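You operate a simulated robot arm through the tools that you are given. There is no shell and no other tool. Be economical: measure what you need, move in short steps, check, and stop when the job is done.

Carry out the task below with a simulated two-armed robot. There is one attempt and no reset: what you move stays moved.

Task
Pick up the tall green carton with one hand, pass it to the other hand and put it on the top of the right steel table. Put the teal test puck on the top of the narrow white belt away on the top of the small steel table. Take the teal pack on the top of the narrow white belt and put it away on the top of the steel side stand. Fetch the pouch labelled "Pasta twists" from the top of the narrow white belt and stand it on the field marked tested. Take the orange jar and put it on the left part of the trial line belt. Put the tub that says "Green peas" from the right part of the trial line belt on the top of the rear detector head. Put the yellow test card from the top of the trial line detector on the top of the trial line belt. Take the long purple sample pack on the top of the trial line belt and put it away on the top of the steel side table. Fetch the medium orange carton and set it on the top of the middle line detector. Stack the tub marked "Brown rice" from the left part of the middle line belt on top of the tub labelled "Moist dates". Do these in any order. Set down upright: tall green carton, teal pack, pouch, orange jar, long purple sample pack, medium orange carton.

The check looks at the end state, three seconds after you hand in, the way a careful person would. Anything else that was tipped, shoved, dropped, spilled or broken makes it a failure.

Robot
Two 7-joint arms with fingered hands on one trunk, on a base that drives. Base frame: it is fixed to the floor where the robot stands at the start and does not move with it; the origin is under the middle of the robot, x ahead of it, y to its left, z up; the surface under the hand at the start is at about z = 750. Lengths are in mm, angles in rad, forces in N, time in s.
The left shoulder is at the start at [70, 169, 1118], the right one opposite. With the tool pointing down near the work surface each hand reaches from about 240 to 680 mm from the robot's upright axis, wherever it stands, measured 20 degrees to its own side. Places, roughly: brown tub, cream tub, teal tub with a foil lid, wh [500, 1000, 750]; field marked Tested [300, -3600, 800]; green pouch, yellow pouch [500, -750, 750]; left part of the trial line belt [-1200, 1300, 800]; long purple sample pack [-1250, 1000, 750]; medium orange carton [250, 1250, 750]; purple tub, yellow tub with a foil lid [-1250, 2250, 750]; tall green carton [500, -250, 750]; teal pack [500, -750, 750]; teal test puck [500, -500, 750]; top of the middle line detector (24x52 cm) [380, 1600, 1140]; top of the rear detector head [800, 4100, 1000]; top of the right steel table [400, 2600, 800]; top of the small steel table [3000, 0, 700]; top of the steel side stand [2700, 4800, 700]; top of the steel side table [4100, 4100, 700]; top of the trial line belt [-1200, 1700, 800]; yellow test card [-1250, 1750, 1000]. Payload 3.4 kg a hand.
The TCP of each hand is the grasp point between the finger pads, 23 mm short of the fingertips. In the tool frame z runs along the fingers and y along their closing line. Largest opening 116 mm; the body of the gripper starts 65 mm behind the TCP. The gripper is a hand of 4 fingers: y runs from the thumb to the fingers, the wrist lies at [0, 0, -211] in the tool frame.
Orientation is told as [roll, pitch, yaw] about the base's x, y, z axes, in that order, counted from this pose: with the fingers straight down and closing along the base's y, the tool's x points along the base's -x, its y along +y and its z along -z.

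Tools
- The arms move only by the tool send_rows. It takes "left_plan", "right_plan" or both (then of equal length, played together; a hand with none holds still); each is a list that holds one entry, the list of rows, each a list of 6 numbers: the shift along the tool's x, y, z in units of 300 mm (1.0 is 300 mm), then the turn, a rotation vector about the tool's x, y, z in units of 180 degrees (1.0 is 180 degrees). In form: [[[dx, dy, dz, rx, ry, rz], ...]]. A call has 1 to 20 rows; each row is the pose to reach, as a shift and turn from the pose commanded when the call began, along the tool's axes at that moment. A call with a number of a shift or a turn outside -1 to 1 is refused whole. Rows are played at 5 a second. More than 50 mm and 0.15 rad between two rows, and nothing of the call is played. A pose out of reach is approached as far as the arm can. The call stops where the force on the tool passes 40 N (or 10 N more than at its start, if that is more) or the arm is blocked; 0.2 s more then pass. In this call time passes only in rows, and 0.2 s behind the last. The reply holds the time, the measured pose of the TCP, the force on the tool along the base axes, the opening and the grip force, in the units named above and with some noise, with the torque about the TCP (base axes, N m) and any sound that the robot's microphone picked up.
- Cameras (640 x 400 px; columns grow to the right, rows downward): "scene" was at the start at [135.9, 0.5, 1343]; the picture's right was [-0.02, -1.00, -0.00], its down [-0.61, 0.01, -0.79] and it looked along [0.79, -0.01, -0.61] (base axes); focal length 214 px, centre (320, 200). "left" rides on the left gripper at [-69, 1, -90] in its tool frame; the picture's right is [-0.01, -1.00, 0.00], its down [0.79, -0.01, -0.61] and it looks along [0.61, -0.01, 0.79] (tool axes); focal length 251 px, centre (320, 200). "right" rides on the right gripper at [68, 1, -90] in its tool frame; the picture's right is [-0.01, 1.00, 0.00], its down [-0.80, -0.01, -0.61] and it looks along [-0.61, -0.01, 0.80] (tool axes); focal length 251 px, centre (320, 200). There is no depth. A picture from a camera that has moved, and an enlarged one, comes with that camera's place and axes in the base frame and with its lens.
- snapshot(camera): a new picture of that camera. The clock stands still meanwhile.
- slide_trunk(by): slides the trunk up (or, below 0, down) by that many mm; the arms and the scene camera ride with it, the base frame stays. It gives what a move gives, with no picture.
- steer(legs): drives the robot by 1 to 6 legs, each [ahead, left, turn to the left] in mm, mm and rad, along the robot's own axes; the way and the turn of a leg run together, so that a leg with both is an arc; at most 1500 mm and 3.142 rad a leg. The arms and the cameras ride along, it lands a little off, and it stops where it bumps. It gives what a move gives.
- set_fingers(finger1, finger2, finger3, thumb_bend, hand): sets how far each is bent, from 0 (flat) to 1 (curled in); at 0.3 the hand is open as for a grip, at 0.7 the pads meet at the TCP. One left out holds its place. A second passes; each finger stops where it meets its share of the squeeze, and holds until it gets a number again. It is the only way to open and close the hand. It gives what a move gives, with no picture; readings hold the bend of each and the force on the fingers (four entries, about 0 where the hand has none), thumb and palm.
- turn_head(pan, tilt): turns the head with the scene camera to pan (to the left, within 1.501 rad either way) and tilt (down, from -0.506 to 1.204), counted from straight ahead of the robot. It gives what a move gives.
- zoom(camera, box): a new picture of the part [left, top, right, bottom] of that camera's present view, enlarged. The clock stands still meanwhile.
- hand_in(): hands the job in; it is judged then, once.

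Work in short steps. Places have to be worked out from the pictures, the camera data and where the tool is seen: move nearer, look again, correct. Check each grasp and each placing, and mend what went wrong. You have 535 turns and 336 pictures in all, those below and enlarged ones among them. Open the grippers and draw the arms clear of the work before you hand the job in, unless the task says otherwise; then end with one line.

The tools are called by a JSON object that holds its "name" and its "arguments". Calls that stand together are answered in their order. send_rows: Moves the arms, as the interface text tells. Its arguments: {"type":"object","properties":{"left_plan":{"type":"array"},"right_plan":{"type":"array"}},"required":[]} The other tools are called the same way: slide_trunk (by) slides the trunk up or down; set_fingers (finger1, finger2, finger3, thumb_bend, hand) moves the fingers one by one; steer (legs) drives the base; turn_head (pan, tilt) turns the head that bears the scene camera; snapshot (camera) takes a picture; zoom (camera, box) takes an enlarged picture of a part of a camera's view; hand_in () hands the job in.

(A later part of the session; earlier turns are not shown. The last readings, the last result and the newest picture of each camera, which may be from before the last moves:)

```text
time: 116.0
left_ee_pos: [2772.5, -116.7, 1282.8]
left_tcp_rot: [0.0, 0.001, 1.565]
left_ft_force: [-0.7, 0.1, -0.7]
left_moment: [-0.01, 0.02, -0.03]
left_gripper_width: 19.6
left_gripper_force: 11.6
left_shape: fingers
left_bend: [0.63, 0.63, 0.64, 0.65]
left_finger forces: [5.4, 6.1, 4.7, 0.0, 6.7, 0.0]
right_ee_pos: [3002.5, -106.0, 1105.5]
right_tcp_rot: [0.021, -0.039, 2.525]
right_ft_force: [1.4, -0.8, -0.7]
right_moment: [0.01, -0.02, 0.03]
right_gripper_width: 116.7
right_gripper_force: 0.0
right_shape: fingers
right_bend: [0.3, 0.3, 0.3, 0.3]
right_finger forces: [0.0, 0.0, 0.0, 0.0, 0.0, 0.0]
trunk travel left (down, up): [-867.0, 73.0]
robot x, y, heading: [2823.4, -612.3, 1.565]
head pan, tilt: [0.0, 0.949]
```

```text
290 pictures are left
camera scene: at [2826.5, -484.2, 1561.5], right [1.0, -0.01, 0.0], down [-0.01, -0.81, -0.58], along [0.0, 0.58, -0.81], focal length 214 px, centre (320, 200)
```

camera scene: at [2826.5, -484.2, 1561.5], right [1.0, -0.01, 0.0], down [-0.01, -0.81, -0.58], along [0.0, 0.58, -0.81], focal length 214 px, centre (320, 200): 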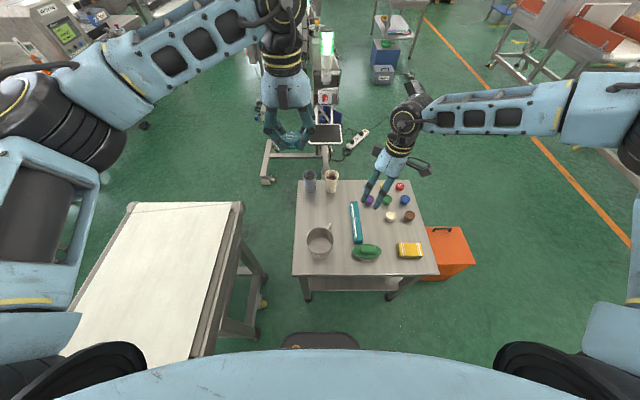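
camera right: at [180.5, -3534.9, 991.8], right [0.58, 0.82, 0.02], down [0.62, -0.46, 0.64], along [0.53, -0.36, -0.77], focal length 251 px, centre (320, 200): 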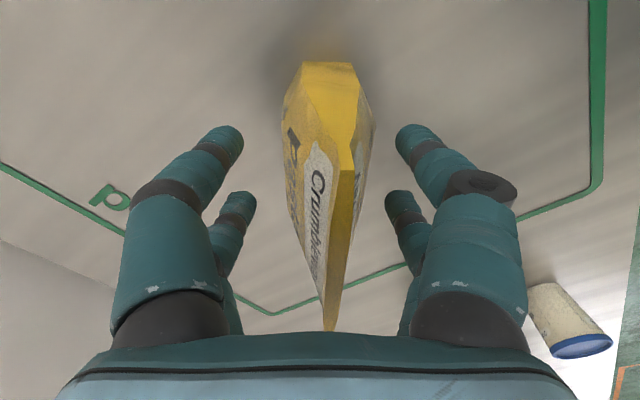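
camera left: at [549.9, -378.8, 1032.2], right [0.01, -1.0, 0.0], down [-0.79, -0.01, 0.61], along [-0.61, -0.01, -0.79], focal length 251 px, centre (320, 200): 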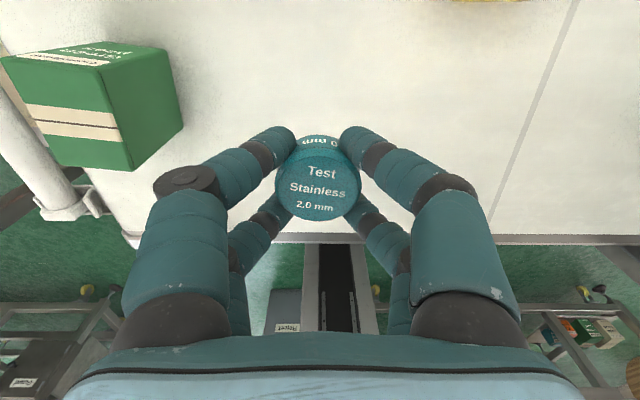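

Free spot between the cups and the pan, about (2840,75). I move 75 mm closer.

{"name": "steer", "arguments": {"legs": [[75, 0, 0]]}}

{"name": "slide_trunk", "arguments": {"by": -200}}

{"name": "snapshot", "arguments": {"camera": "scene"}}

{"name": "snapshot", "arguments": {"camera": "left"}}

```text
time: 117.1
left_ee_pos: [2772.5, -52.2, 1286.9]
left_tcp_rot: [-0.002, -0.005, 1.563]
left_ft_force: [0.0, -0.3, 0.2]
left_moment: [0.02, -0.02, 0.01]
left_gripper_width: 19.4
left_gripper_force: 10.9
left_shape: fingers
left_bend: [0.63, 0.63, 0.64, 0.65]
left_finger forces: [5.4, 6.3, 4.7, 0.1, 6.6, 0.1]
right_ee_pos: [3002.3, -38.4, 1109.9]
right_tcp_rot: [0.015, -0.045, 2.526]
right_ft_force: [0.4, -0.9, 0.3]
right_moment: [0.05, -0.01, 0.05]
right_gripper_width: 116.7
right_gripper_force: 0.1
right_shape: fingers
right_bend: [0.3, 0.3, 0.3, 0.3]
right_finger forces: [0.0, 0.1, 0.0, 0.0, 0.0, 0.1]
trunk travel left (down, up): [-867.0, 73.0]
robot x, y, heading: [2828.2, -535.1, 1.563]
head pan, tilt: [0.0, 0.949]
```

```text
time: 119.2
left_ee_pos: [2772.4, -44.5, 1083.2]
left_tcp_rot: [-0.001, 0.001, 1.565]
left_ft_force: [0.7, -0.1, -1.0]
left_moment: [0.02, 0.01, -0.01]
left_gripper_width: 19.5
left_gripper_force: 11.3
left_shape: fingers
left_bend: [0.63, 0.63, 0.64, 0.65]
left_finger forces: [5.4, 6.4, 4.7, 0.0, 6.7, 0.0]
right_ee_pos: [3001.5, -33.6, 906.0]
right_tcp_rot: [0.019, -0.039, 2.526]
right_ft_force: [0.4, -0.3, 0.6]
right_moment: [0.0, 0.0, 0.0]
right_gripper_width: 116.5
right_gripper_force: 0.0
right_shape: fingers
right_bend: [0.3, 0.3, 0.3, 0.3]
right_finger forces: [0.0, 0.0, 0.0, 0.1, 0.0, 0.0]
trunk travel left (down, up): [-667.0, 273.0]
robot x, y, heading: [2830.5, -534.1, 1.56]
head pan, tilt: [0.0, 0.949]
```

```text
289 pictures are left
camera scene: at [2827.0, -411.1, 1361.6], right [1.0, -0.01, 0.0], down [-0.01, -0.81, -0.58], along [0.0, 0.58, -0.81], focal length 214 px, centre (320, 200)
```

scene: 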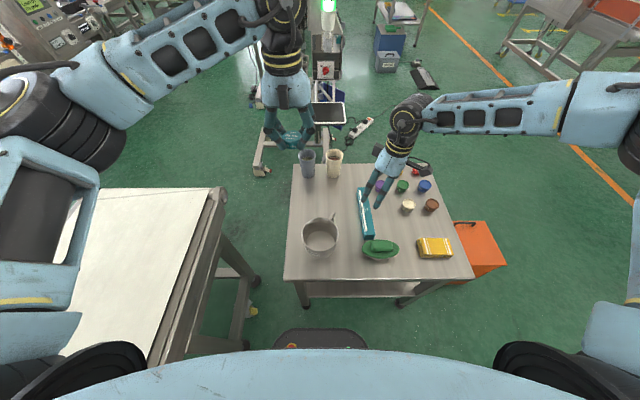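

```text
288 pictures are left
camera left: at [2772.1, 24.5, 1173.2], right [1.0, 0.0, 0.0], down [0.0, -0.79, 0.61], along [0.0, -0.61, -0.79], focal length 251 px, centre (320, 200)
```

left: 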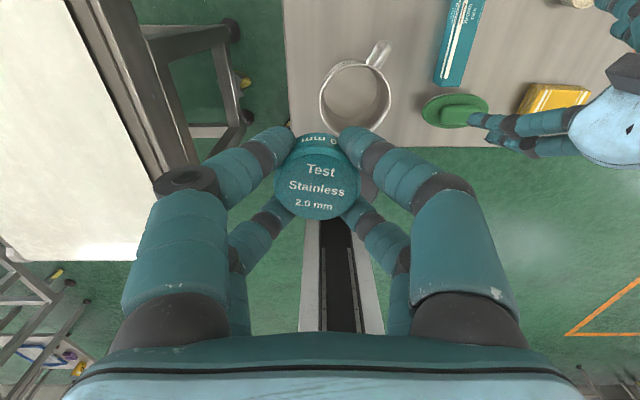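

I move the right hand away to the right, and the puck hand over the spot (2840,50).

{"name": "send_rows", "arguments": {"right_plan": [[[0.0, 0, -0.1, 0, 0, 0], [0.1, -0.07, -0.15, 0, 0, 0], [0.2, -0.14, -0.15, 0, 0, 0], [0.3, -0.21, -0.15, 0, 0, 0], [0.4, -0.29, -0.15, 0, 0, 0]]], "left_plan": [[[0, 0, 0, 0, 0, 0], [-0.05, -0.04, 0, 0, 0, 0], [-0.15, -0.1, 0, 0, 0, 0], [-0.25, -0.17, 0.05, 0, 0, 0], [-0.317, -0.227, 0.1, 0, 0, 0]]]}}

{"name": "slide_trunk", "arguments": {"by": -220}}

{"name": "snapshot", "arguments": {"camera": "scene"}}

{"name": "snapshot", "arguments": {"camera": "left"}}

```text
time: 120.4
left_ee_pos: [2844.0, 48.1, 1054.1]
left_tcp_rot: [0.003, 0.001, 1.562]
left_ft_force: [0.0, 0.0, -0.6]
left_moment: [0.01, 0.03, 0.0]
left_gripper_width: 19.2
left_gripper_force: 11.5
left_shape: fingers
left_bend: [0.63, 0.63, 0.64, 0.65]
left_finger forces: [5.3, 6.1, 5.1, 0.0, 6.8, 0.0]
right_ee_pos: [3157.0, -32.0, 942.2]
right_tcp_rot: [0.022, -0.043, 2.525]
right_ft_force: [-0.6, 0.4, -0.4]
right_moment: [-0.02, 0.02, -0.02]
right_gripper_width: 116.4
right_gripper_force: 0.0
right_shape: fingers
right_bend: [0.3, 0.3, 0.3, 0.3]
right_finger forces: [0.0, 0.0, 0.0, 0.0, 0.1, 0.0]
trunk travel left (down, up): [-667.0, 273.0]
robot x, y, heading: [2832.5, -531.8, 1.566]
head pan, tilt: [0.0, 0.949]
```

```text
time: 122.8
left_ee_pos: [2840.6, 48.4, 832.9]
left_tcp_rot: [-0.002, 0.001, 1.565]
left_ft_force: [0.1, 0.7, -0.8]
left_moment: [0.0, 0.01, -0.04]
left_gripper_width: 19.3
left_gripper_force: 11.7
left_shape: fingers
left_bend: [0.63, 0.63, 0.64, 0.65]
left_finger forces: [5.4, 6.1, 5.0, 0.0, 6.8, 0.0]
right_ee_pos: [3152.0, -30.4, 724.0]
right_tcp_rot: [0.02, -0.039, 2.526]
right_ft_force: [-1.2, -0.3, 0.5]
right_moment: [0.0, -0.01, 0.0]
right_gripper_width: 116.6
right_gripper_force: 0.0
right_shape: fingers
right_bend: [0.3, 0.3, 0.3, 0.3]
right_finger forces: [0.0, 0.1, 0.0, 0.1, 0.1, 0.1]
trunk travel left (down, up): [-447.0, 493.0]
robot x, y, heading: [2831.1, -535.1, 1.564]
head pan, tilt: [0.0, 0.949]
```

```text
287 pictures are left
camera scene: at [2827.1, -411.0, 1141.6], right [1.0, -0.01, 0.0], down [-0.01, -0.81, -0.58], along [0.0, 0.58, -0.81], focal length 214 px, centre (320, 200)
```

scene: 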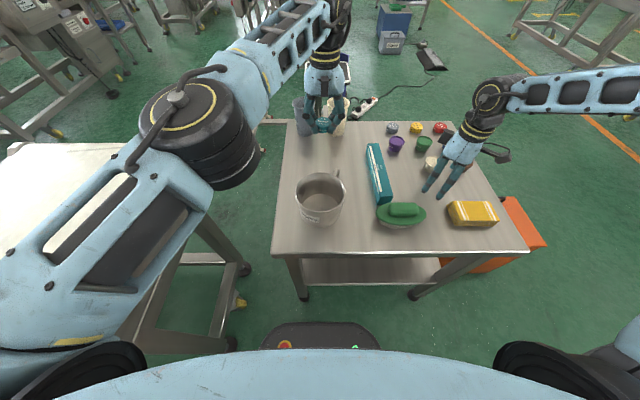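

```text
286 pictures are left
camera left: at [2839.5, 117.9, 923.1], right [1.0, 0.0, 0.0], down [0.0, -0.79, 0.61], along [0.0, -0.61, -0.79], focal length 251 px, centre (320, 200)
```

left: 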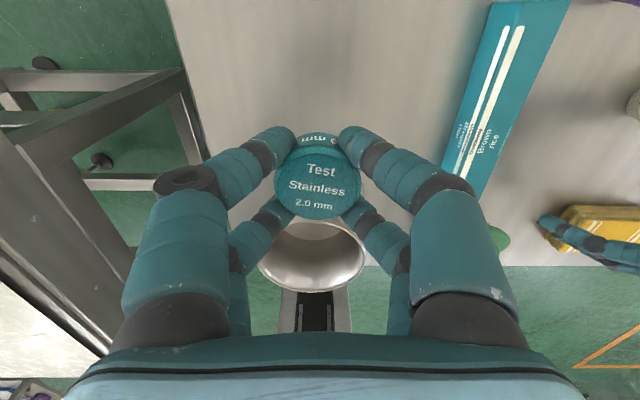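

The right hand rode down too and is close to the table; I raise it right away.

{"name": "send_rows", "arguments": {"right_plan": [[[0, 0, -0.15, 0, 0, 0], [0, 0, -0.3, 0, 0, 0], [0, 0, -0.45, 0, 0, 0], [0, 0, -0.6, 0, 0, 0]]]}}

{"name": "zoom", "arguments": {"camera": "scene", "box": [270, 90, 530, 260]}}

```text
time: 123.8
left_ee_pos: [2839.5, 49.8, 833.2]
left_tcp_rot: [0.0, 0.001, 1.564]
left_ft_force: [-1.4, 0.2, 0.0]
left_moment: [0.0, 0.01, -0.02]
left_gripper_width: 19.2
left_gripper_force: 12.1
left_shape: fingers
left_bend: [0.63, 0.63, 0.64, 0.65]
left_finger forces: [5.5, 6.1, 5.2, 0.0, 6.8, 0.1]
right_ee_pos: [3160.1, -32.8, 906.1]
right_tcp_rot: [0.019, -0.038, 2.527]
right_ft_force: [-0.1, -0.6, -0.2]
right_moment: [-0.03, 0.03, 0.0]
right_gripper_width: 116.7
right_gripper_force: 0.1
right_shape: fingers
right_bend: [0.3, 0.3, 0.3, 0.3]
right_finger forces: [0.0, 0.0, 0.0, 0.0, 0.0, 0.0]
trunk travel left (down, up): [-447.0, 493.0]
robot x, y, heading: [2825.6, -533.1, 1.568]
head pan, tilt: [0.0, 0.949]
```

```text
2.35 times, centred on (400, 175) of scene
camera zoom: at [2826.8, -411.3, 1141.5], right [1.0, -0.01, 0.0], down [-0.01, -0.81, -0.58], along [0.0, 0.58, -0.81], focal length 505 px, centre (132, 259)
```

zoom: 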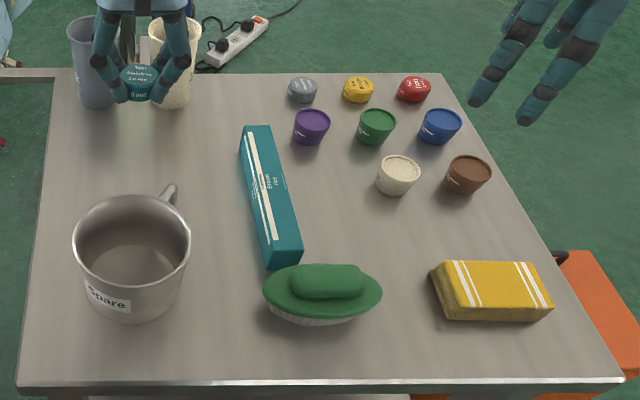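

All tabletop items are undisturbed. I lower the puck with the left arm only.

{"name": "send_rows", "arguments": {"left_plan": [[[0, 0, 0.1, 0, 0, 0], [0, 0, 0.2, 0, 0, 0], [0, 0, 0.28, 0, 0, 0]]]}}

{"name": "zoom", "arguments": {"camera": "scene", "box": [270, 90, 430, 210]}}

```text
time: 124.6
left_ee_pos: [2839.6, 48.9, 749.1]
left_tcp_rot: [0.001, -0.001, 1.565]
left_ft_force: [0.8, 0.4, 0.2]
left_moment: [-0.02, 0.04, 0.0]
left_gripper_width: 19.1
left_gripper_force: 11.8
left_shape: fingers
left_bend: [0.63, 0.63, 0.64, 0.65]
left_finger forces: [5.5, 6.3, 5.3, 0.0, 7.1, 0.0]
right_ee_pos: [3159.2, -33.5, 903.4]
right_tcp_rot: [0.02, -0.04, 2.527]
right_ft_force: [0.4, -0.3, -0.4]
right_moment: [0.01, 0.03, -0.02]
right_gripper_width: 116.7
right_gripper_force: 0.0
right_shape: fingers
right_bend: [0.3, 0.3, 0.3, 0.3]
right_finger forces: [0.0, 0.1, 0.0, 0.1, 0.0, 0.0]
trunk travel left (down, up): [-447.0, 493.0]
robot x, y, heading: [2823.6, -538.9, 1.559]
head pan, tilt: [0.0, 0.949]
```

```text
3.33 times, centred on (350, 150) of scene
camera zoom: at [2826.9, -410.5, 1141.5], right [1.0, -0.01, 0.0], down [-0.01, -0.81, -0.58], along [0.0, 0.58, -0.81], focal length 715 px, centre (220, 367)
```

zoom: 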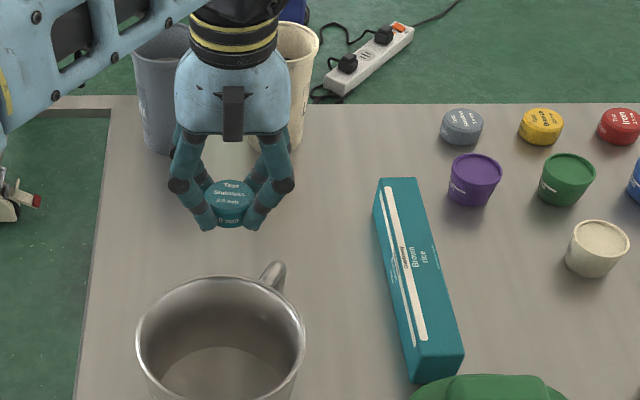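

Clear of cups and mug. Slow final descent.

{"name": "send_rows", "arguments": {"left_plan": [[[0, 0, 0.02, 0, 0, 0], [0, 0, 0.04, 0, 0, 0], [0, 0, 0.055, 0, 0, 0], [0, 0, 0.07, 0, 0, 0]]]}}

```text
time: 125.6
left_ee_pos: [2839.4, 50.0, 727.8]
left_tcp_rot: [-0.001, 0.0, 1.565]
left_ft_force: [-0.2, 0.8, 0.6]
left_moment: [0.04, 0.02, 0.03]
left_gripper_width: 19.3
left_gripper_force: 12.3
left_shape: fingers
left_bend: [0.63, 0.63, 0.64, 0.65]
left_finger forces: [5.6, 6.3, 5.2, 0.0, 7.0, 0.0]
right_ee_pos: [3159.4, -31.4, 904.0]
right_tcp_rot: [0.018, -0.04, 2.525]
right_ft_force: [0.2, 1.0, 0.6]
right_moment: [-0.02, 0.04, -0.02]
right_gripper_width: 116.6
right_gripper_force: 0.0
right_shape: fingers
right_bend: [0.3, 0.3, 0.3, 0.3]
right_finger forces: [0.0, 0.0, 0.1, 0.0, 0.0, 0.1]
trunk travel left (down, up): [-447.0, 493.0]
robot x, y, heading: [2828.0, -536.6, 1.561]
head pan, tilt: [0.0, 0.949]
```

{"name": "send_rows", "arguments": {"left_plan": [[[0, 0, 0.01, 0, 0, 0], [0, 0, 0.02, 0, 0, 0], [0, 0, 0.03, 0, 0, 0], [0, 0, 0.04, 0, 0, 0]]]}}

{"name": "zoom", "arguments": {"camera": "scene", "box": [270, 90, 430, 210]}}

```text
time: 126.6
left_ee_pos: [2840.2, 49.6, 715.8]
left_tcp_rot: [-0.002, -0.001, 1.563]
left_ft_force: [0.5, 0.0, -0.7]
left_moment: [0.02, 0.03, -0.04]
left_gripper_width: 19.4
left_gripper_force: 12.3
left_shape: fingers
left_bend: [0.63, 0.63, 0.64, 0.65]
left_finger forces: [5.6, 6.4, 5.2, 0.0, 7.0, 0.0]
right_ee_pos: [3160.0, -33.2, 903.4]
right_tcp_rot: [0.02, -0.041, 2.526]
right_ft_force: [-0.6, 0.2, -0.2]
right_moment: [0.01, 0.01, 0.0]
right_gripper_width: 116.5
right_gripper_force: 0.0
right_shape: fingers
right_bend: [0.3, 0.3, 0.3, 0.3]
right_finger forces: [0.0, 0.1, 0.0, 0.0, 0.1, 0.0]
trunk travel left (down, up): [-447.0, 493.0]
robot x, y, heading: [2826.4, -537.1, 1.559]
head pan, tilt: [0.0, 0.949]
```

```text
3.33 times, centred on (350, 150) of scene
camera zoom: at [2827.1, -410.8, 1141.5], right [1.0, -0.01, 0.0], down [-0.01, -0.81, -0.58], along [0.0, 0.58, -0.81], focal length 715 px, centre (220, 367)
```

zoom: 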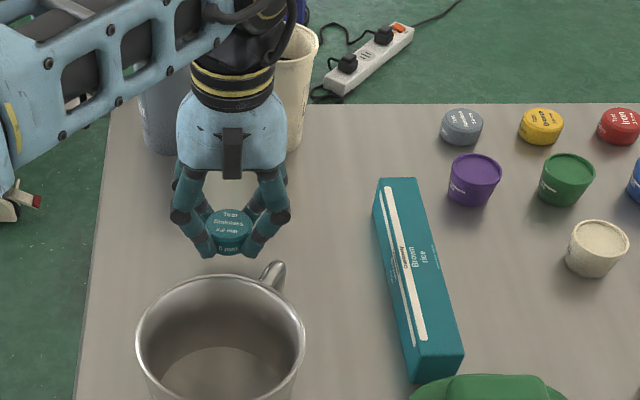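

Still no contact; continuing in small steps.

{"name": "send_rows", "arguments": {"left_plan": [[[0, 0, 0.01, 0, 0, 0], [0, 0, 0.02, 0, 0, 0], [0, 0, 0.03, 0, 0, 0], [0, 0, 0.04, 0, 0, 0], [0, 0, 0.05, 0, 0, 0], [0, 0, 0.06, 0, 0, 0]]]}}

```text
time: 128.0
left_ee_pos: [2840.9, 49.9, 698.0]
left_tcp_rot: [-0.001, 0.002, 1.565]
left_ft_force: [-1.0, -0.2, 0.4]
left_moment: [-0.01, -0.05, 0.0]
left_gripper_width: 19.3
left_gripper_force: 12.7
left_shape: fingers
left_bend: [0.63, 0.63, 0.64, 0.65]
left_finger forces: [5.7, 6.4, 5.4, 0.1, 7.1, 0.1]
right_ee_pos: [3159.9, -31.5, 902.8]
right_tcp_rot: [0.019, -0.04, 2.525]
right_ft_force: [-0.7, 0.5, -0.6]
right_moment: [-0.03, -0.03, 0.02]
right_gripper_width: 116.5
right_gripper_force: 0.0
right_shape: fingers
right_bend: [0.3, 0.3, 0.3, 0.3]
right_finger forces: [0.0, 0.0, 0.1, 0.1, 0.0, 0.0]
trunk travel left (down, up): [-447.0, 493.0]
robot x, y, heading: [2827.3, -535.6, 1.561]
head pan, tilt: [0.0, 0.949]
```

Two-view estimate puts the tabletop near z≈660. Continuing gently.

{"name": "send_rows", "arguments": {"left_plan": [[[0, 0, 0.01, 0, 0, 0], [0, 0, 0.02, 0, 0, 0], [0, 0, 0.03, 0, 0, 0], [0, 0, 0.037, 0, 0, 0], [0, 0, 0.044, 0, 0, 0], [0, 0, 0.05, 0, 0, 0]]]}}

{"name": "zoom", "arguments": {"camera": "scene", "box": [270, 90, 430, 210]}}

```text
time: 129.4
left_ee_pos: [2840.5, 47.6, 686.8]
left_tcp_rot: [-0.001, -0.006, 1.564]
left_ft_force: [-1.6, 9.0, 34.6]
left_moment: [-0.01, 0.3, -0.04]
left_gripper_width: 18.7
left_gripper_force: 32.4
left_shape: fingers
left_bend: [0.65, 0.67, 0.66, 0.65]
left_finger forces: [17.2, 21.7, 16.6, 0.0, 9.5, 0.0]
right_ee_pos: [3160.5, -35.3, 906.7]
right_tcp_rot: [0.016, -0.042, 2.526]
right_ft_force: [-0.4, 0.1, 0.4]
right_moment: [0.01, 0.0, 0.0]
right_gripper_width: 116.8
right_gripper_force: 0.1
right_shape: fingers
right_bend: [0.3, 0.3, 0.3, 0.3]
right_finger forces: [0.1, 0.1, 0.0, 0.0, 0.0, 0.1]
trunk travel left (down, up): [-447.0, 493.0]
robot x, y, heading: [2827.4, -537.7, 1.567]
head pan, tilt: [0.0, 0.949]
```

```text
3.33 times, centred on (350, 150) of scene
camera zoom: at [2826.8, -414.7, 1142.5], right [1.0, -0.01, 0.0], down [-0.01, -0.81, -0.58], along [0.0, 0.58, -0.81], focal length 715 px, centre (220, 367)
```

zoom: 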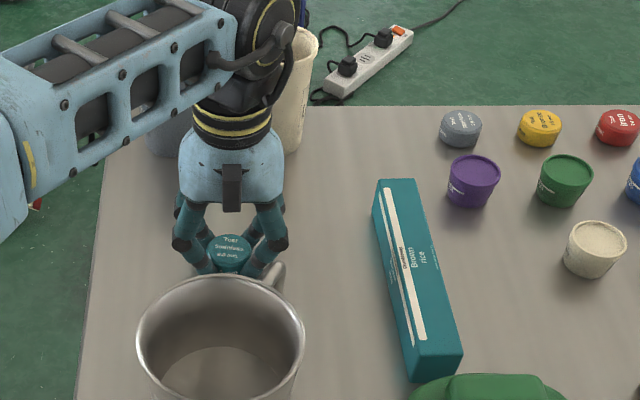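

Contact with the tabletop. I ease up 2 mm and release a little at a time.

{"name": "send_rows", "arguments": {"left_plan": [[[0, 0, -0.01, 0, 0, 0]]]}}

{"name": "set_fingers", "arguments": {"hand": "left", "finger1": 0.5, "finger2": 0.5, "finger3": 0.5, "thumb_bend": 0.5}}

{"name": "snapshot", "arguments": {"camera": "left"}}

```text
time: 129.8
left_ee_pos: [2839.9, 47.1, 687.4]
left_tcp_rot: [0.0, -0.002, 1.563]
left_ft_force: [-2.5, 3.9, 19.8]
left_moment: [0.14, 0.29, -0.06]
left_gripper_width: 18.4
left_gripper_force: 25.9
left_shape: fingers
left_bend: [0.66, 0.66, 0.66, 0.65]
left_finger forces: [17.4, 13.9, 10.0, 0.1, 10.0, 0.0]
right_ee_pos: [3159.4, -34.7, 905.8]
right_tcp_rot: [0.016, -0.044, 2.525]
right_ft_force: [-0.2, 0.3, -0.1]
right_moment: [-0.04, 0.0, 0.0]
right_gripper_width: 116.7
right_gripper_force: 0.0
right_shape: fingers
right_bend: [0.3, 0.3, 0.3, 0.3]
right_finger forces: [0.0, 0.0, 0.0, 0.1, 0.1, 0.0]
trunk travel left (down, up): [-447.0, 493.0]
robot x, y, heading: [2825.6, -535.6, 1.566]
head pan, tilt: [0.0, 0.949]
```

```text
time: 130.8
left_ee_pos: [2840.0, 46.6, 688.9]
left_tcp_rot: [0.0, -0.003, 1.565]
left_ft_force: [2.5, -0.4, 30.1]
left_moment: [-0.28, -0.06, -0.09]
left_gripper_width: 51.2
left_gripper_force: 15.0
left_shape: fingers
left_bend: [0.55, 0.56, 0.55, 0.51]
left_finger forces: [6.0, 9.1, 10.7, 0.0, 4.1, 0.0]
right_ee_pos: [3159.7, -35.5, 905.7]
right_tcp_rot: [0.014, -0.042, 2.525]
right_ft_force: [0.3, -0.1, 1.0]
right_moment: [0.01, -0.01, 0.01]
right_gripper_width: 116.7
right_gripper_force: 0.2
right_shape: fingers
right_bend: [0.3, 0.3, 0.3, 0.3]
right_finger forces: [0.1, 0.0, 0.0, 0.1, 0.0, 0.1]
trunk travel left (down, up): [-447.0, 493.0]
robot x, y, heading: [2821.7, -538.1, 1.565]
head pan, tilt: [0.0, 0.949]
```

```text
281 pictures are left
camera left: at [2840.3, 114.6, 779.2], right [1.0, 0.0, 0.0], down [0.0, -0.8, 0.6], along [0.0, -0.6, -0.8], focal length 251 px, centre (320, 200)
```

left: 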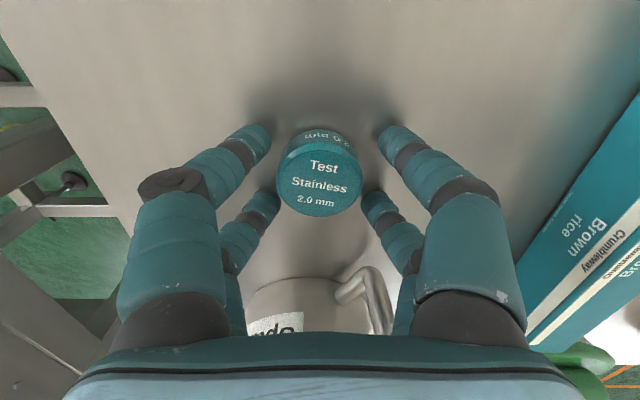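

Puck released and flat. Rising straight up.

{"name": "send_rows", "arguments": {"left_plan": [[[0, 0, -0.03, 0, 0, 0], [0, 0, -0.15, 0, 0, 0], [0, 0, -0.3, 0, 0, 0], [0, 0, -0.45, 0, 0, 0], [0, 0, -0.6, 0, 0, 0], [0, 0, -0.75, 0, 0, 0], [0, 0, -0.9, 0, 0, 0]]]}}

{"name": "snapshot", "arguments": {"camera": "scene"}}

```text
time: 132.4
left_ee_pos: [2827.8, 34.2, 905.8]
left_tcp_rot: [0.001, 0.001, 1.564]
left_ft_force: [0.8, 0.3, 0.7]
left_moment: [0.0, 0.02, -0.01]
left_gripper_width: 57.8
left_gripper_force: 0.1
left_shape: fingers
left_bend: [0.5, 0.5, 0.5, 0.5]
left_finger forces: [0.0, 0.1, 0.1, 0.0, 0.1, 0.0]
left hand out of reach, approached as far as the arm can: row 5, 6, 7
right_ee_pos: [3159.6, -32.6, 904.4]
right_tcp_rot: [0.018, -0.04, 2.524]
right_ft_force: [0.1, 0.2, 0.6]
right_moment: [0.0, -0.02, 0.0]
right_gripper_width: 116.7
right_gripper_force: 0.0
right_shape: fingers
right_bend: [0.3, 0.3, 0.3, 0.3]
right_finger forces: [0.1, 0.0, 0.0, 0.1, 0.0, 0.1]
trunk travel left (down, up): [-447.0, 493.0]
robot x, y, heading: [2826.9, -538.4, 1.562]
head pan, tilt: [0.0, 0.949]
```

```text
280 pictures are left
camera scene: at [2827.3, -411.1, 1141.5], right [1.0, -0.01, 0.0], down [-0.01, -0.81, -0.58], along [0.0, 0.58, -0.81], focal length 214 px, centre (320, 200)
```

scene: 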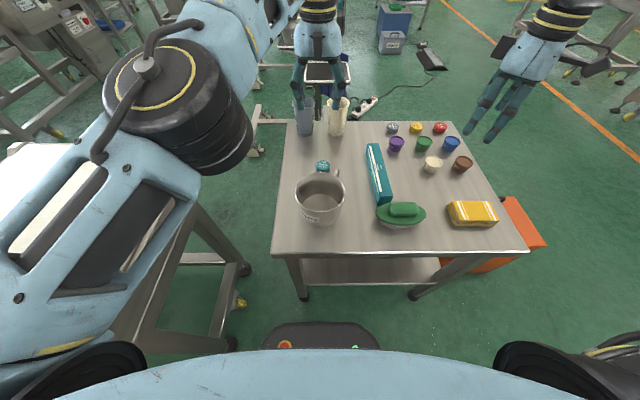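

Puck is in place and nothing else moved. I raise the trunk, back off and go around to the far (+x) side of the narrow belt.

{"name": "slide_trunk", "arguments": {"by": 400}}

{"name": "steer", "arguments": {"legs": [[-520, 0, 0], [0, 0, 1.575], [1380, 0, 0]]}}

{"name": "turn_head", "arguments": {"pan": -0.2, "tilt": 0.6}}

{"name": "snapshot", "arguments": {"camera": "scene"}}

```text
time: 136.2
left_ee_pos: [2828.0, 35.8, 1306.7]
left_tcp_rot: [0.001, 0.001, 1.565]
left_ft_force: [-0.1, 0.4, 0.0]
left_moment: [0.01, -0.01, 0.01]
left_gripper_width: 57.9
left_gripper_force: 0.2
left_shape: fingers
left_bend: [0.5, 0.5, 0.5, 0.5]
left_finger forces: [0.1, 0.0, 0.1, 0.0, 0.0, 0.1]
right_ee_pos: [3160.5, -32.1, 1302.7]
right_tcp_rot: [0.02, -0.041, 2.526]
right_ft_force: [0.0, -0.5, -0.6]
right_moment: [-0.01, -0.03, 0.03]
right_gripper_width: 116.6
right_gripper_force: 0.1
right_shape: fingers
right_bend: [0.3, 0.3, 0.3, 0.3]
right_finger forces: [0.0, 0.1, 0.1, 0.1, 0.1, 0.1]
trunk travel left (down, up): [-847.0, 93.0]
robot x, y, heading: [2826.5, -536.8, 1.566]
head pan, tilt: [0.0, 0.949]
```

```text
time: 149.6
left_ee_pos: [875.4, -1057.4, 1306.1]
left_tcp_rot: [0.0, 0.001, 3.136]
left_ft_force: [0.7, -0.3, -0.3]
left_moment: [-0.04, 0.0, -0.02]
left_gripper_width: 58.1
left_gripper_force: 0.1
left_shape: fingers
left_bend: [0.5, 0.5, 0.5, 0.5]
left_finger forces: [0.0, 0.0, 0.0, 0.1, 0.0, 0.1]
right_ee_pos: [941.5, -725.5, 1304.7]
right_tcp_rot: [0.02, -0.04, -2.185]
right_ft_force: [0.8, -0.6, -0.3]
right_moment: [-0.03, 0.0, -0.02]
right_gripper_width: 117.0
right_gripper_force: 0.0
right_shape: fingers
right_bend: [0.3, 0.3, 0.3, 0.3]
right_finger forces: [0.1, 0.0, 0.1, 0.0, 0.0, 0.1]
trunk travel left (down, up): [-847.0, 93.0]
robot x, y, heading: [1445.8, -1059.4, 3.14]
head pan, tilt: [0.0, 0.949]
```

```text
time: 150.4
left_ee_pos: [873.3, -1058.3, 1306.1]
left_tcp_rot: [0.0, -0.001, 3.136]
left_ft_force: [-0.2, 0.8, -0.3]
left_moment: [0.02, -0.03, 0.03]
left_gripper_width: 58.0
left_gripper_force: 0.1
left_shape: fingers
left_bend: [0.5, 0.5, 0.5, 0.5]
left_finger forces: [0.0, 0.0, 0.0, 0.0, 0.1, 0.0]
right_ee_pos: [940.7, -726.1, 1304.1]
right_tcp_rot: [0.019, -0.039, -2.185]
right_ft_force: [-0.5, 0.0, 0.6]
right_moment: [0.02, 0.03, -0.03]
right_gripper_width: 116.4
right_gripper_force: 0.1
right_shape: fingers
right_bend: [0.3, 0.3, 0.3, 0.3]
right_finger forces: [0.0, 0.0, 0.0, 0.0, 0.1, 0.0]
trunk travel left (down, up): [-847.0, 93.0]
robot x, y, heading: [1447.2, -1057.6, 3.137]
head pan, tilt: [-0.201, 0.6]
```

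```text
279 pictures are left
camera scene: at [1307.5, -1037.5, 1569.8], right [0.2, 0.98, 0.0], down [0.55, -0.12, -0.82], along [-0.81, 0.17, -0.57], focal length 214 px, centre (320, 200)
```

scene: 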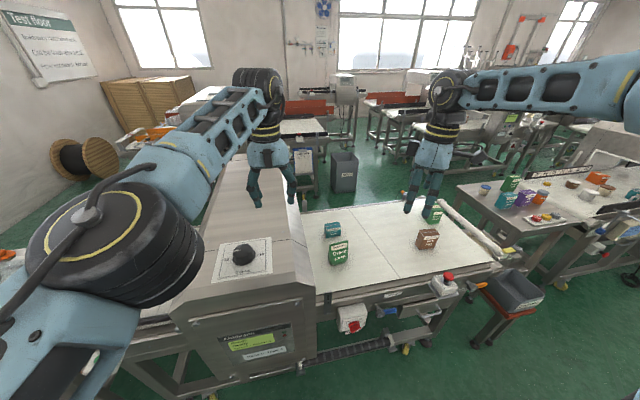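

From this side the reach would be marginal with boxes in the way; I noticed the orange jar on the table beyond. I go back around to the front side of the belt.

{"name": "steer", "arguments": {"legs": [[0, 1450, 0], [0, 480, 0], [1400, 0, 0], [400, 0, 0]]}}

```text
time: 168.8
left_ee_pos: [-929.4, -3020.3, 1307.6]
left_tcp_rot: [0.0, -0.001, -3.129]
left_ft_force: [-0.1, -0.9, 0.9]
left_moment: [0.0, 0.0, -0.03]
left_gripper_width: 57.8
left_gripper_force: 0.0
left_shape: fingers
left_bend: [0.5, 0.5, 0.5, 0.5]
left_finger forces: [0.0, 0.0, 0.0, 0.0, 0.1, 0.0]
right_ee_pos: [-866.1, -2686.3, 1305.2]
right_tcp_rot: [0.018, -0.041, -2.17]
right_ft_force: [0.2, -0.1, 1.3]
right_moment: [0.0, 0.0, -0.04]
right_gripper_width: 116.9
right_gripper_force: 0.0
right_shape: fingers
right_bend: [0.3, 0.3, 0.3, 0.3]
right_finger forces: [0.0, 0.0, 0.0, 0.0, 0.1, 0.0]
trunk travel left (down, up): [-847.0, 93.0]
robot x, y, heading: [-360.6, -3007.6, -3.131]
head pan, tilt: [-0.201, 0.6]
```

Now north through the corridor by strafing right.

{"name": "steer", "arguments": {"legs": [[-30, -1400, -0.01], [0, -1130, 0], [0, 0, 3.13]]}}

{"name": "turn_head", "arguments": {"pan": 0, "tilt": 0.75}}

{"name": "snapshot", "arguments": {"camera": "scene"}}

```text
time: 188.6
left_ee_pos: [229.9, -454.0, 1306.2]
left_tcp_rot: [0.001, 0.0, 0.012]
left_ft_force: [0.1, -0.5, 0.1]
left_moment: [0.02, 0.01, 0.0]
left_gripper_width: 58.0
left_gripper_force: 0.1
left_shape: fingers
left_bend: [0.5, 0.5, 0.5, 0.5]
left_finger forces: [0.1, 0.1, 0.0, 0.0, 0.0, 0.0]
right_ee_pos: [168.1, -788.0, 1304.2]
right_tcp_rot: [0.02, -0.041, 0.974]
right_ft_force: [0.2, 0.0, -0.1]
right_moment: [0.0, -0.04, 0.02]
right_gripper_width: 116.9
right_gripper_force: 0.1
right_shape: fingers
right_bend: [0.3, 0.3, 0.3, 0.3]
right_finger forces: [0.0, 0.1, 0.1, 0.0, 0.1, 0.0]
trunk travel left (down, up): [-847.0, 93.0]
robot x, y, heading: [-342.7, -462.4, 0.013]
head pan, tilt: [-0.201, 0.6]
```

```text
time: 189.3
left_ee_pos: [228.8, -454.4, 1306.3]
left_tcp_rot: [0.0, 0.0, 0.012]
left_ft_force: [0.2, -1.0, -0.3]
left_moment: [0.02, 0.05, 0.01]
left_gripper_width: 57.9
left_gripper_force: 0.0
left_shape: fingers
left_bend: [0.5, 0.5, 0.5, 0.5]
left_finger forces: [0.0, 0.1, 0.1, 0.0, 0.0, 0.0]
right_ee_pos: [167.6, -787.7, 1302.9]
right_tcp_rot: [0.02, -0.04, 0.972]
right_ft_force: [0.1, -0.7, -1.5]
right_moment: [0.01, -0.02, -0.01]
right_gripper_width: 116.6
right_gripper_force: 0.1
right_shape: fingers
right_bend: [0.3, 0.3, 0.3, 0.3]
right_finger forces: [0.0, 0.0, 0.0, 0.0, 0.0, 0.1]
trunk travel left (down, up): [-847.0, 93.0]
robot x, y, heading: [-340.0, -463.6, 0.006]
head pan, tilt: [0.0, 0.75]
```

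```text
278 pictures are left
camera scene: at [-209.1, -460.1, 1557.1], right [0.01, -1.0, 0.0], down [-0.68, -0.01, -0.73], along [0.73, 0.01, -0.68], focal length 214 px, centre (320, 200)
```

scene: 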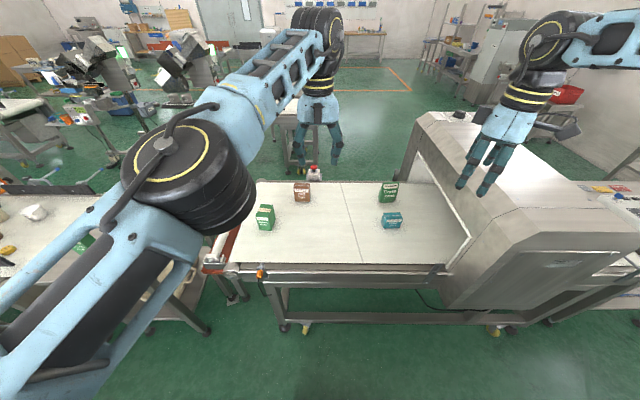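

Good view. Moving up to the belt and turning the right hand back to yaw 0.

{"name": "steer", "arguments": {"legs": [[258, 50, -0.006]]}}

{"name": "send_rows", "arguments": {"right_plan": [[[0, 0, 0, 0, 0, 0.044], [0, 0, 0, 0, 0, 0.088], [0, 0, 0, 0, 0, 0.132], [0, 0, 0, 0, 0, 0.176], [0, 0, 0, 0, 0, 0.22], [0, 0, 0, 0, 0, 0.264], [0, 0, 0, 0, 0, 0.308]]]}}

{"name": "set_fingers", "arguments": {"hand": "left", "finger1": 0.3, "finger2": 0.3, "finger3": 0.3, "thumb_bend": 0.3}}

{"name": "snapshot", "arguments": {"camera": "scene"}}

{"name": "snapshot", "arguments": {"camera": "left"}}

```text
time: 191.2
left_ee_pos: [487.5, -405.8, 1307.3]
left_tcp_rot: [-0.001, 0.0, 0.007]
left_ft_force: [0.6, -0.4, 0.0]
left_moment: [0.02, -0.02, 0.0]
left_gripper_width: 57.8
left_gripper_force: 0.1
left_shape: fingers
left_bend: [0.5, 0.5, 0.5, 0.5]
left_finger forces: [0.1, 0.0, 0.1, 0.0, 0.0, 0.0]
right_ee_pos: [422.9, -739.0, 1304.0]
right_tcp_rot: [0.018, -0.042, 0.968]
right_ft_force: [-0.8, 1.8, 0.3]
right_moment: [0.01, -0.04, 0.0]
right_gripper_width: 116.6
right_gripper_force: 0.1
right_shape: fingers
right_bend: [0.3, 0.3, 0.3, 0.3]
right_finger forces: [0.1, 0.0, 0.0, 0.0, 0.1, 0.1]
trunk travel left (down, up): [-847.0, 93.0]
robot x, y, heading: [-81.7, -410.3, -0.001]
head pan, tilt: [0.0, 0.75]
```

```text
time: 192.8
left_ee_pos: [489.6, -405.3, 1307.1]
left_tcp_rot: [0.0, 0.0, 0.005]
left_ft_force: [-0.5, -0.2, -0.3]
left_moment: [-0.03, -0.02, 0.0]
left_gripper_width: 57.9
left_gripper_force: 0.0
left_shape: fingers
left_bend: [0.5, 0.5, 0.5, 0.5]
left_finger forces: [0.0, 0.0, 0.1, 0.1, 0.0, 0.0]
right_ee_pos: [426.0, -739.1, 1302.7]
right_tcp_rot: [0.045, -0.005, -0.005]
right_ft_force: [-0.3, -0.6, 1.2]
right_moment: [0.0, 0.0, 0.0]
right_gripper_width: 116.8
right_gripper_force: 0.1
right_shape: fingers
right_bend: [0.3, 0.3, 0.3, 0.3]
right_finger forces: [0.1, 0.0, 0.1, 0.0, 0.0, 0.1]
trunk travel left (down, up): [-847.0, 93.0]
robot x, y, heading: [-81.3, -411.9, 0.006]
head pan, tilt: [0.0, 0.75]
```

```text
time: 193.8
left_ee_pos: [488.9, -404.4, 1306.8]
left_tcp_rot: [0.0, 0.001, 0.005]
left_ft_force: [-0.4, -0.4, 0.0]
left_moment: [-0.01, 0.01, -0.01]
left_gripper_width: 116.6
left_gripper_force: 0.1
left_shape: fingers
left_bend: [0.3, 0.3, 0.3, 0.3]
left_finger forces: [0.1, 0.1, 0.0, 0.0, 0.1, 0.0]
right_ee_pos: [425.5, -738.6, 1303.9]
right_tcp_rot: [0.043, -0.007, 0.0]
right_ft_force: [0.8, -0.2, -0.1]
right_moment: [0.02, 0.02, 0.01]
right_gripper_width: 116.6
right_gripper_force: 0.1
right_shape: fingers
right_bend: [0.3, 0.3, 0.3, 0.3]
right_finger forces: [0.1, 0.1, 0.0, 0.0, 0.0, 0.0]
trunk travel left (down, up): [-847.0, 93.0]
robot x, y, heading: [-77.3, -410.0, 0.008]
head pan, tilt: [0.0, 0.75]
```

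```text
277 pictures are left
camera scene: at [50.8, -408.9, 1557.1], right [0.01, -1.0, 0.0], down [-0.68, 0.0, -0.73], along [0.73, 0.0, -0.68], focal length 214 px, centre (320, 200)
```

scene: 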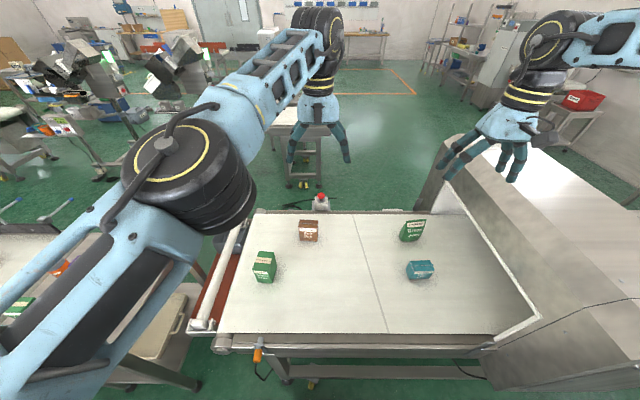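

```text
276 pictures are left
camera left: at [557.8, -403.8, 1396.6], right [0.01, -1.0, 0.0], down [-0.79, -0.01, 0.61], along [-0.61, -0.01, -0.79], focal length 251 px, centre (320, 200)
```

left: 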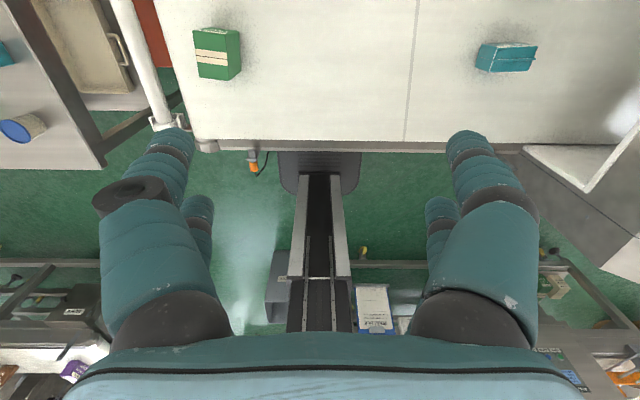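

Moving the left hand over the carton, and pitching the right hand −60° while bringing it inward.

{"name": "send_rows", "arguments": {"left_plan": [[[0.01, 0.09, 0, 0, 0, 0], [0.02, 0.18, 0, 0, 0, 0], [0.03, 0.27, 0, 0, 0, 0], [0.04, 0.36, 0, 0, 0, 0], [0.05, 0.45, 0, 0, 0, 0], [0.06, 0.54, 0, 0, 0, 0], [0.08, 0.63, 0, 0, 0, 0], [0.08, 0.63, 0, 0, 0, 0]]], "right_plan": [[[0, 0.06, 0, 0, -0.042, 0], [0, 0.12, 0, 0, -0.084, 0], [0, 0.2, 0, 0, -0.126, 0], [0, 0.28, 0, 0, -0.168, 0], [0, 0.36, 0, 0, -0.21, 0], [0, 0.44, 0, 0, -0.252, 0], [0, 0.52, 0, 0, -0.294, 0], [0, 0.6, 0, 0, -0.333, 0]]]}}

{"name": "slide_trunk", "arguments": {"by": -200}}

{"name": "snapshot", "arguments": {"camera": "left"}}

{"name": "snapshot", "arguments": {"camera": "scene"}}

```text
time: 195.6
left_ee_pos: [463.4, -215.7, 1306.5]
left_tcp_rot: [-0.001, 0.0, 0.004]
left_ft_force: [-0.8, -0.6, 0.8]
left_moment: [0.01, 0.01, 0.02]
left_gripper_width: 116.7
left_gripper_force: 0.1
left_shape: fingers
left_bend: [0.3, 0.3, 0.3, 0.3]
left_finger forces: [0.0, 0.1, 0.0, 0.0, 0.1, 0.0]
right_ee_pos: [445.0, -593.4, 1388.4]
right_tcp_rot: [0.069, -1.02, -0.043]
right_ft_force: [0.0, -0.1, 0.2]
right_moment: [-0.02, -0.02, -0.03]
right_gripper_width: 116.7
right_gripper_force: 0.1
right_shape: fingers
right_bend: [0.3, 0.3, 0.3, 0.3]
right_finger forces: [0.1, 0.0, 0.1, 0.1, 0.1, 0.0]
right hand out of reach, approached as far as the arm can: row 7, 8
trunk travel left (down, up): [-847.0, 93.0]
robot x, y, heading: [-84.3, -412.7, 0.005]
head pan, tilt: [0.0, 0.75]
```

```text
time: 197.8
left_ee_pos: [464.0, -215.6, 1106.6]
left_tcp_rot: [0.002, 0.001, 0.005]
left_ft_force: [0.2, 0.0, -0.2]
left_moment: [0.0, 0.01, -0.02]
left_gripper_width: 116.7
left_gripper_force: 0.1
left_shape: fingers
left_bend: [0.3, 0.3, 0.3, 0.3]
left_finger forces: [0.0, 0.0, 0.0, 0.0, 0.0, 0.0]
right_ee_pos: [445.2, -594.2, 1187.8]
right_tcp_rot: [0.069, -1.021, -0.045]
right_ft_force: [0.0, -0.2, 0.3]
right_moment: [-0.01, -0.02, -0.01]
right_gripper_width: 116.5
right_gripper_force: 0.0
right_shape: fingers
right_bend: [0.3, 0.3, 0.3, 0.3]
right_finger forces: [0.0, 0.0, 0.1, 0.0, 0.0, 0.0]
trunk travel left (down, up): [-647.0, 293.0]
robot x, y, heading: [-78.6, -414.0, 0.007]
head pan, tilt: [0.0, 0.75]
```

```text
275 pictures are left
camera left: at [532.5, -214.1, 1196.5], right [0.01, -1.0, 0.0], down [-0.79, -0.01, 0.61], along [-0.61, -0.01, -0.8], focal length 251 px, centre (320, 200)
```

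left: 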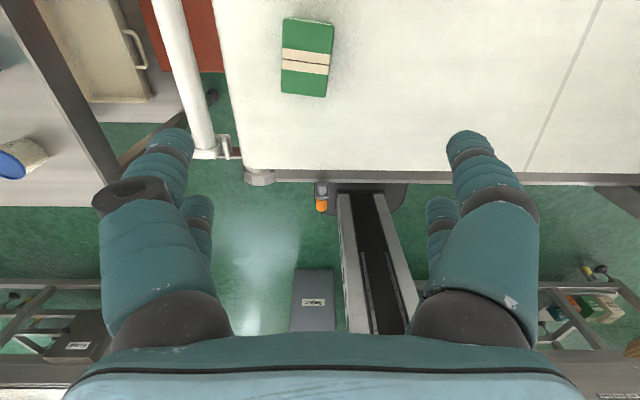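

```text
274 pictures are left
camera scene: at [50.6, -408.7, 1357.1], right [0.01, -1.0, 0.0], down [-0.68, 0.0, -0.73], along [0.73, 0.0, -0.68], focal length 214 px, centre (320, 200)
```

scene: 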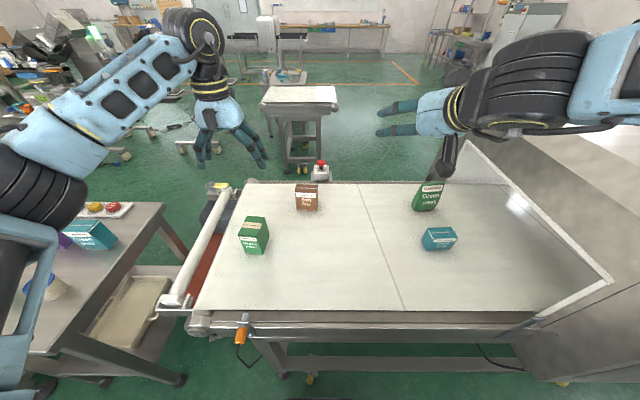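

Zooming in on the carton.

{"name": "zoom", "arguments": {"camera": "left", "box": [250, 0, 370, 110]}}

```text
3.64 times, centred on (310, 55) of left
camera zoom: at [532.5, -214.1, 1196.5], right [0.01, -1.0, 0.0], down [-0.79, -0.01, 0.61], along [-0.61, -0.01, -0.8], focal length 914 px, centre (356, 727)
```

zoom: 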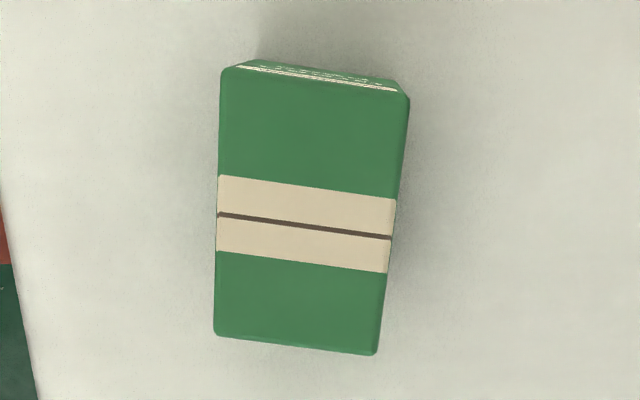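

Carton top is ~54 mm wide (y) and ~70 deep (x), yawed about −0.13, centred near (487,−199). I align and descend partway.

{"name": "send_rows", "arguments": {"left_plan": [[[-0.02, 0.015, 0.13, 0, 0, 0.015], [-0.04, 0.03, 0.26, 0, 0, 0.03], [-0.06, 0.045, 0.4, 0, 0, 0.041], [-0.077, 0.053, 0.5, 0, 0, 0.041]]]}}

{"name": "snapshot", "arguments": {"camera": "left"}}

{"name": "zoom", "arguments": {"camera": "scene", "box": [200, 150, 320, 270]}}

```text
time: 198.8
left_ee_pos: [487.3, -199.1, 956.7]
left_tcp_rot: [-0.002, 0.001, -0.125]
left_ft_force: [0.1, 0.4, -0.1]
left_moment: [-0.04, 0.03, 0.02]
left_gripper_width: 116.7
left_gripper_force: 0.0
left_shape: fingers
left_bend: [0.3, 0.3, 0.3, 0.3]
left_finger forces: [0.1, 0.0, 0.1, 0.1, 0.0, 0.0]
right_ee_pos: [447.6, -593.5, 1188.3]
right_tcp_rot: [0.067, -1.019, -0.044]
right_ft_force: [0.4, 0.3, -0.5]
right_moment: [-0.01, 0.02, 0.02]
right_gripper_width: 116.3
right_gripper_force: 0.0
right_shape: fingers
right_bend: [0.3, 0.3, 0.3, 0.3]
right_finger forces: [0.0, 0.0, 0.0, 0.1, 0.0, 0.0]
trunk travel left (down, up): [-647.0, 293.0]
robot x, y, heading: [-82.6, -413.6, 0.012]
head pan, tilt: [0.0, 0.75]
```

```text
272 pictures are left
camera left: at [555.0, -207.5, 1046.7], right [-0.11, -0.99, 0.0], down [-0.79, 0.09, 0.61], along [-0.6, 0.07, -0.8], focal length 251 px, centre (320, 200)
```

left: 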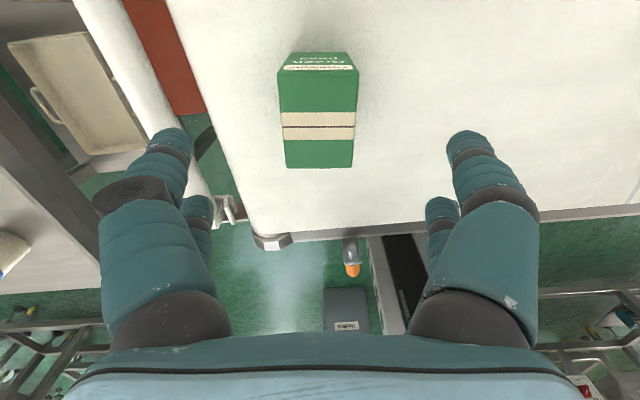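

```text
3.33 times, centred on (260, 210) of scene
camera zoom: at [51.4, -408.4, 1357.0], right [0.01, -1.0, 0.0], down [-0.68, 0.0, -0.73], along [0.73, 0.0, -0.68], focal length 715 px, centre (520, 167)
```

zoom: 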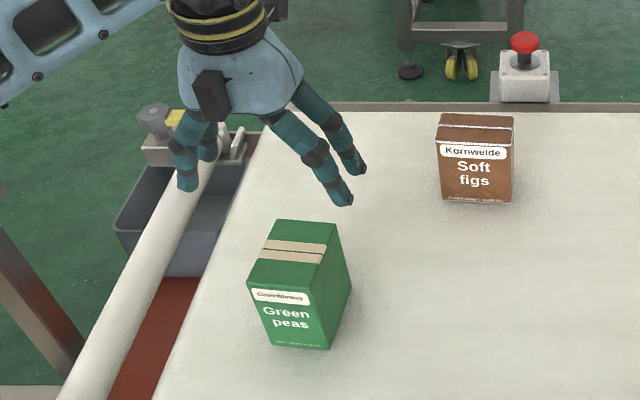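

Triangulation: carton top z≈838, about 64×83×80 mm, centre (478,−198). For the later hand-over I grip only the far half near the top. Descending.

{"name": "send_rows", "arguments": {"left_plan": [[[-0.02, 0, 0.12, 0, 0, 0], [-0.034, 0, 0.24, 0, 0, 0], [-0.034, 0, 0.36, 0, 0, 0], [-0.034, 0, 0.43, 0, 0, 0]]]}}

{"name": "snapshot", "arguments": {"camera": "left"}}

{"name": "zoom", "arguments": {"camera": "scene", "box": [200, 150, 320, 270]}}

```text
time: 199.8
left_ee_pos: [497.7, -201.0, 825.9]
left_tcp_rot: [0.001, -0.001, -0.123]
left_ft_force: [0.1, -0.9, 0.0]
left_moment: [0.02, -0.04, 0.0]
left_gripper_width: 116.6
left_gripper_force: 0.0
left_shape: fingers
left_bend: [0.3, 0.3, 0.3, 0.3]
left_finger forces: [0.1, 0.0, 0.0, 0.1, 0.0, 0.0]
right_ee_pos: [444.9, -595.2, 1187.6]
right_tcp_rot: [0.069, -1.02, -0.045]
right_ft_force: [-1.2, 0.2, -0.3]
right_moment: [-0.02, 0.03, 0.03]
right_gripper_width: 116.5
right_gripper_force: 0.0
right_shape: fingers
right_bend: [0.3, 0.3, 0.3, 0.3]
right_finger forces: [0.0, 0.0, 0.0, 0.1, 0.0, 0.0]
trunk travel left (down, up): [-647.0, 293.0]
robot x, y, heading: [-81.9, -412.5, 0.006]
head pan, tilt: [0.0, 0.75]
```

```text
270 pictures are left
camera left: at [565.2, -208.1, 916.1], right [-0.11, -0.99, 0.0], down [-0.79, 0.09, 0.61], along [-0.6, 0.07, -0.79], focal length 251 px, centre (320, 200)
```

left: 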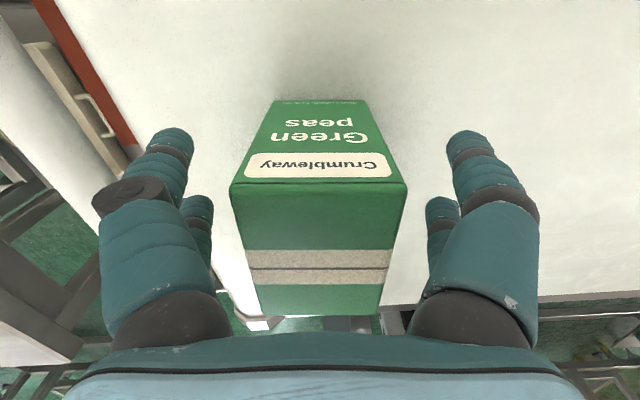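

```text
3.33 times, centred on (260, 210) of scene
camera zoom: at [51.1, -408.6, 1357.0], right [0.01, -1.0, 0.0], down [-0.68, 0.0, -0.73], along [0.73, 0.0, -0.68], focal length 715 px, centre (520, 167)
```

zoom: 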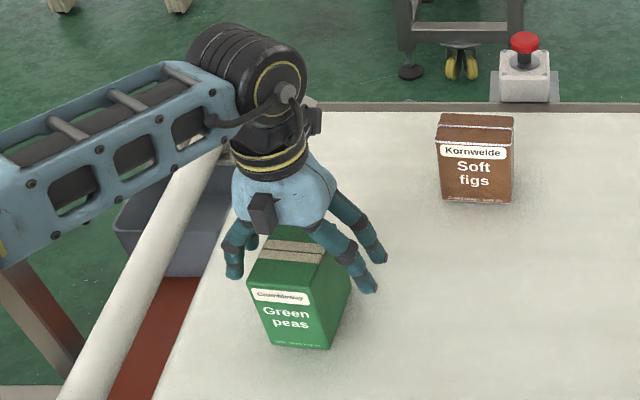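

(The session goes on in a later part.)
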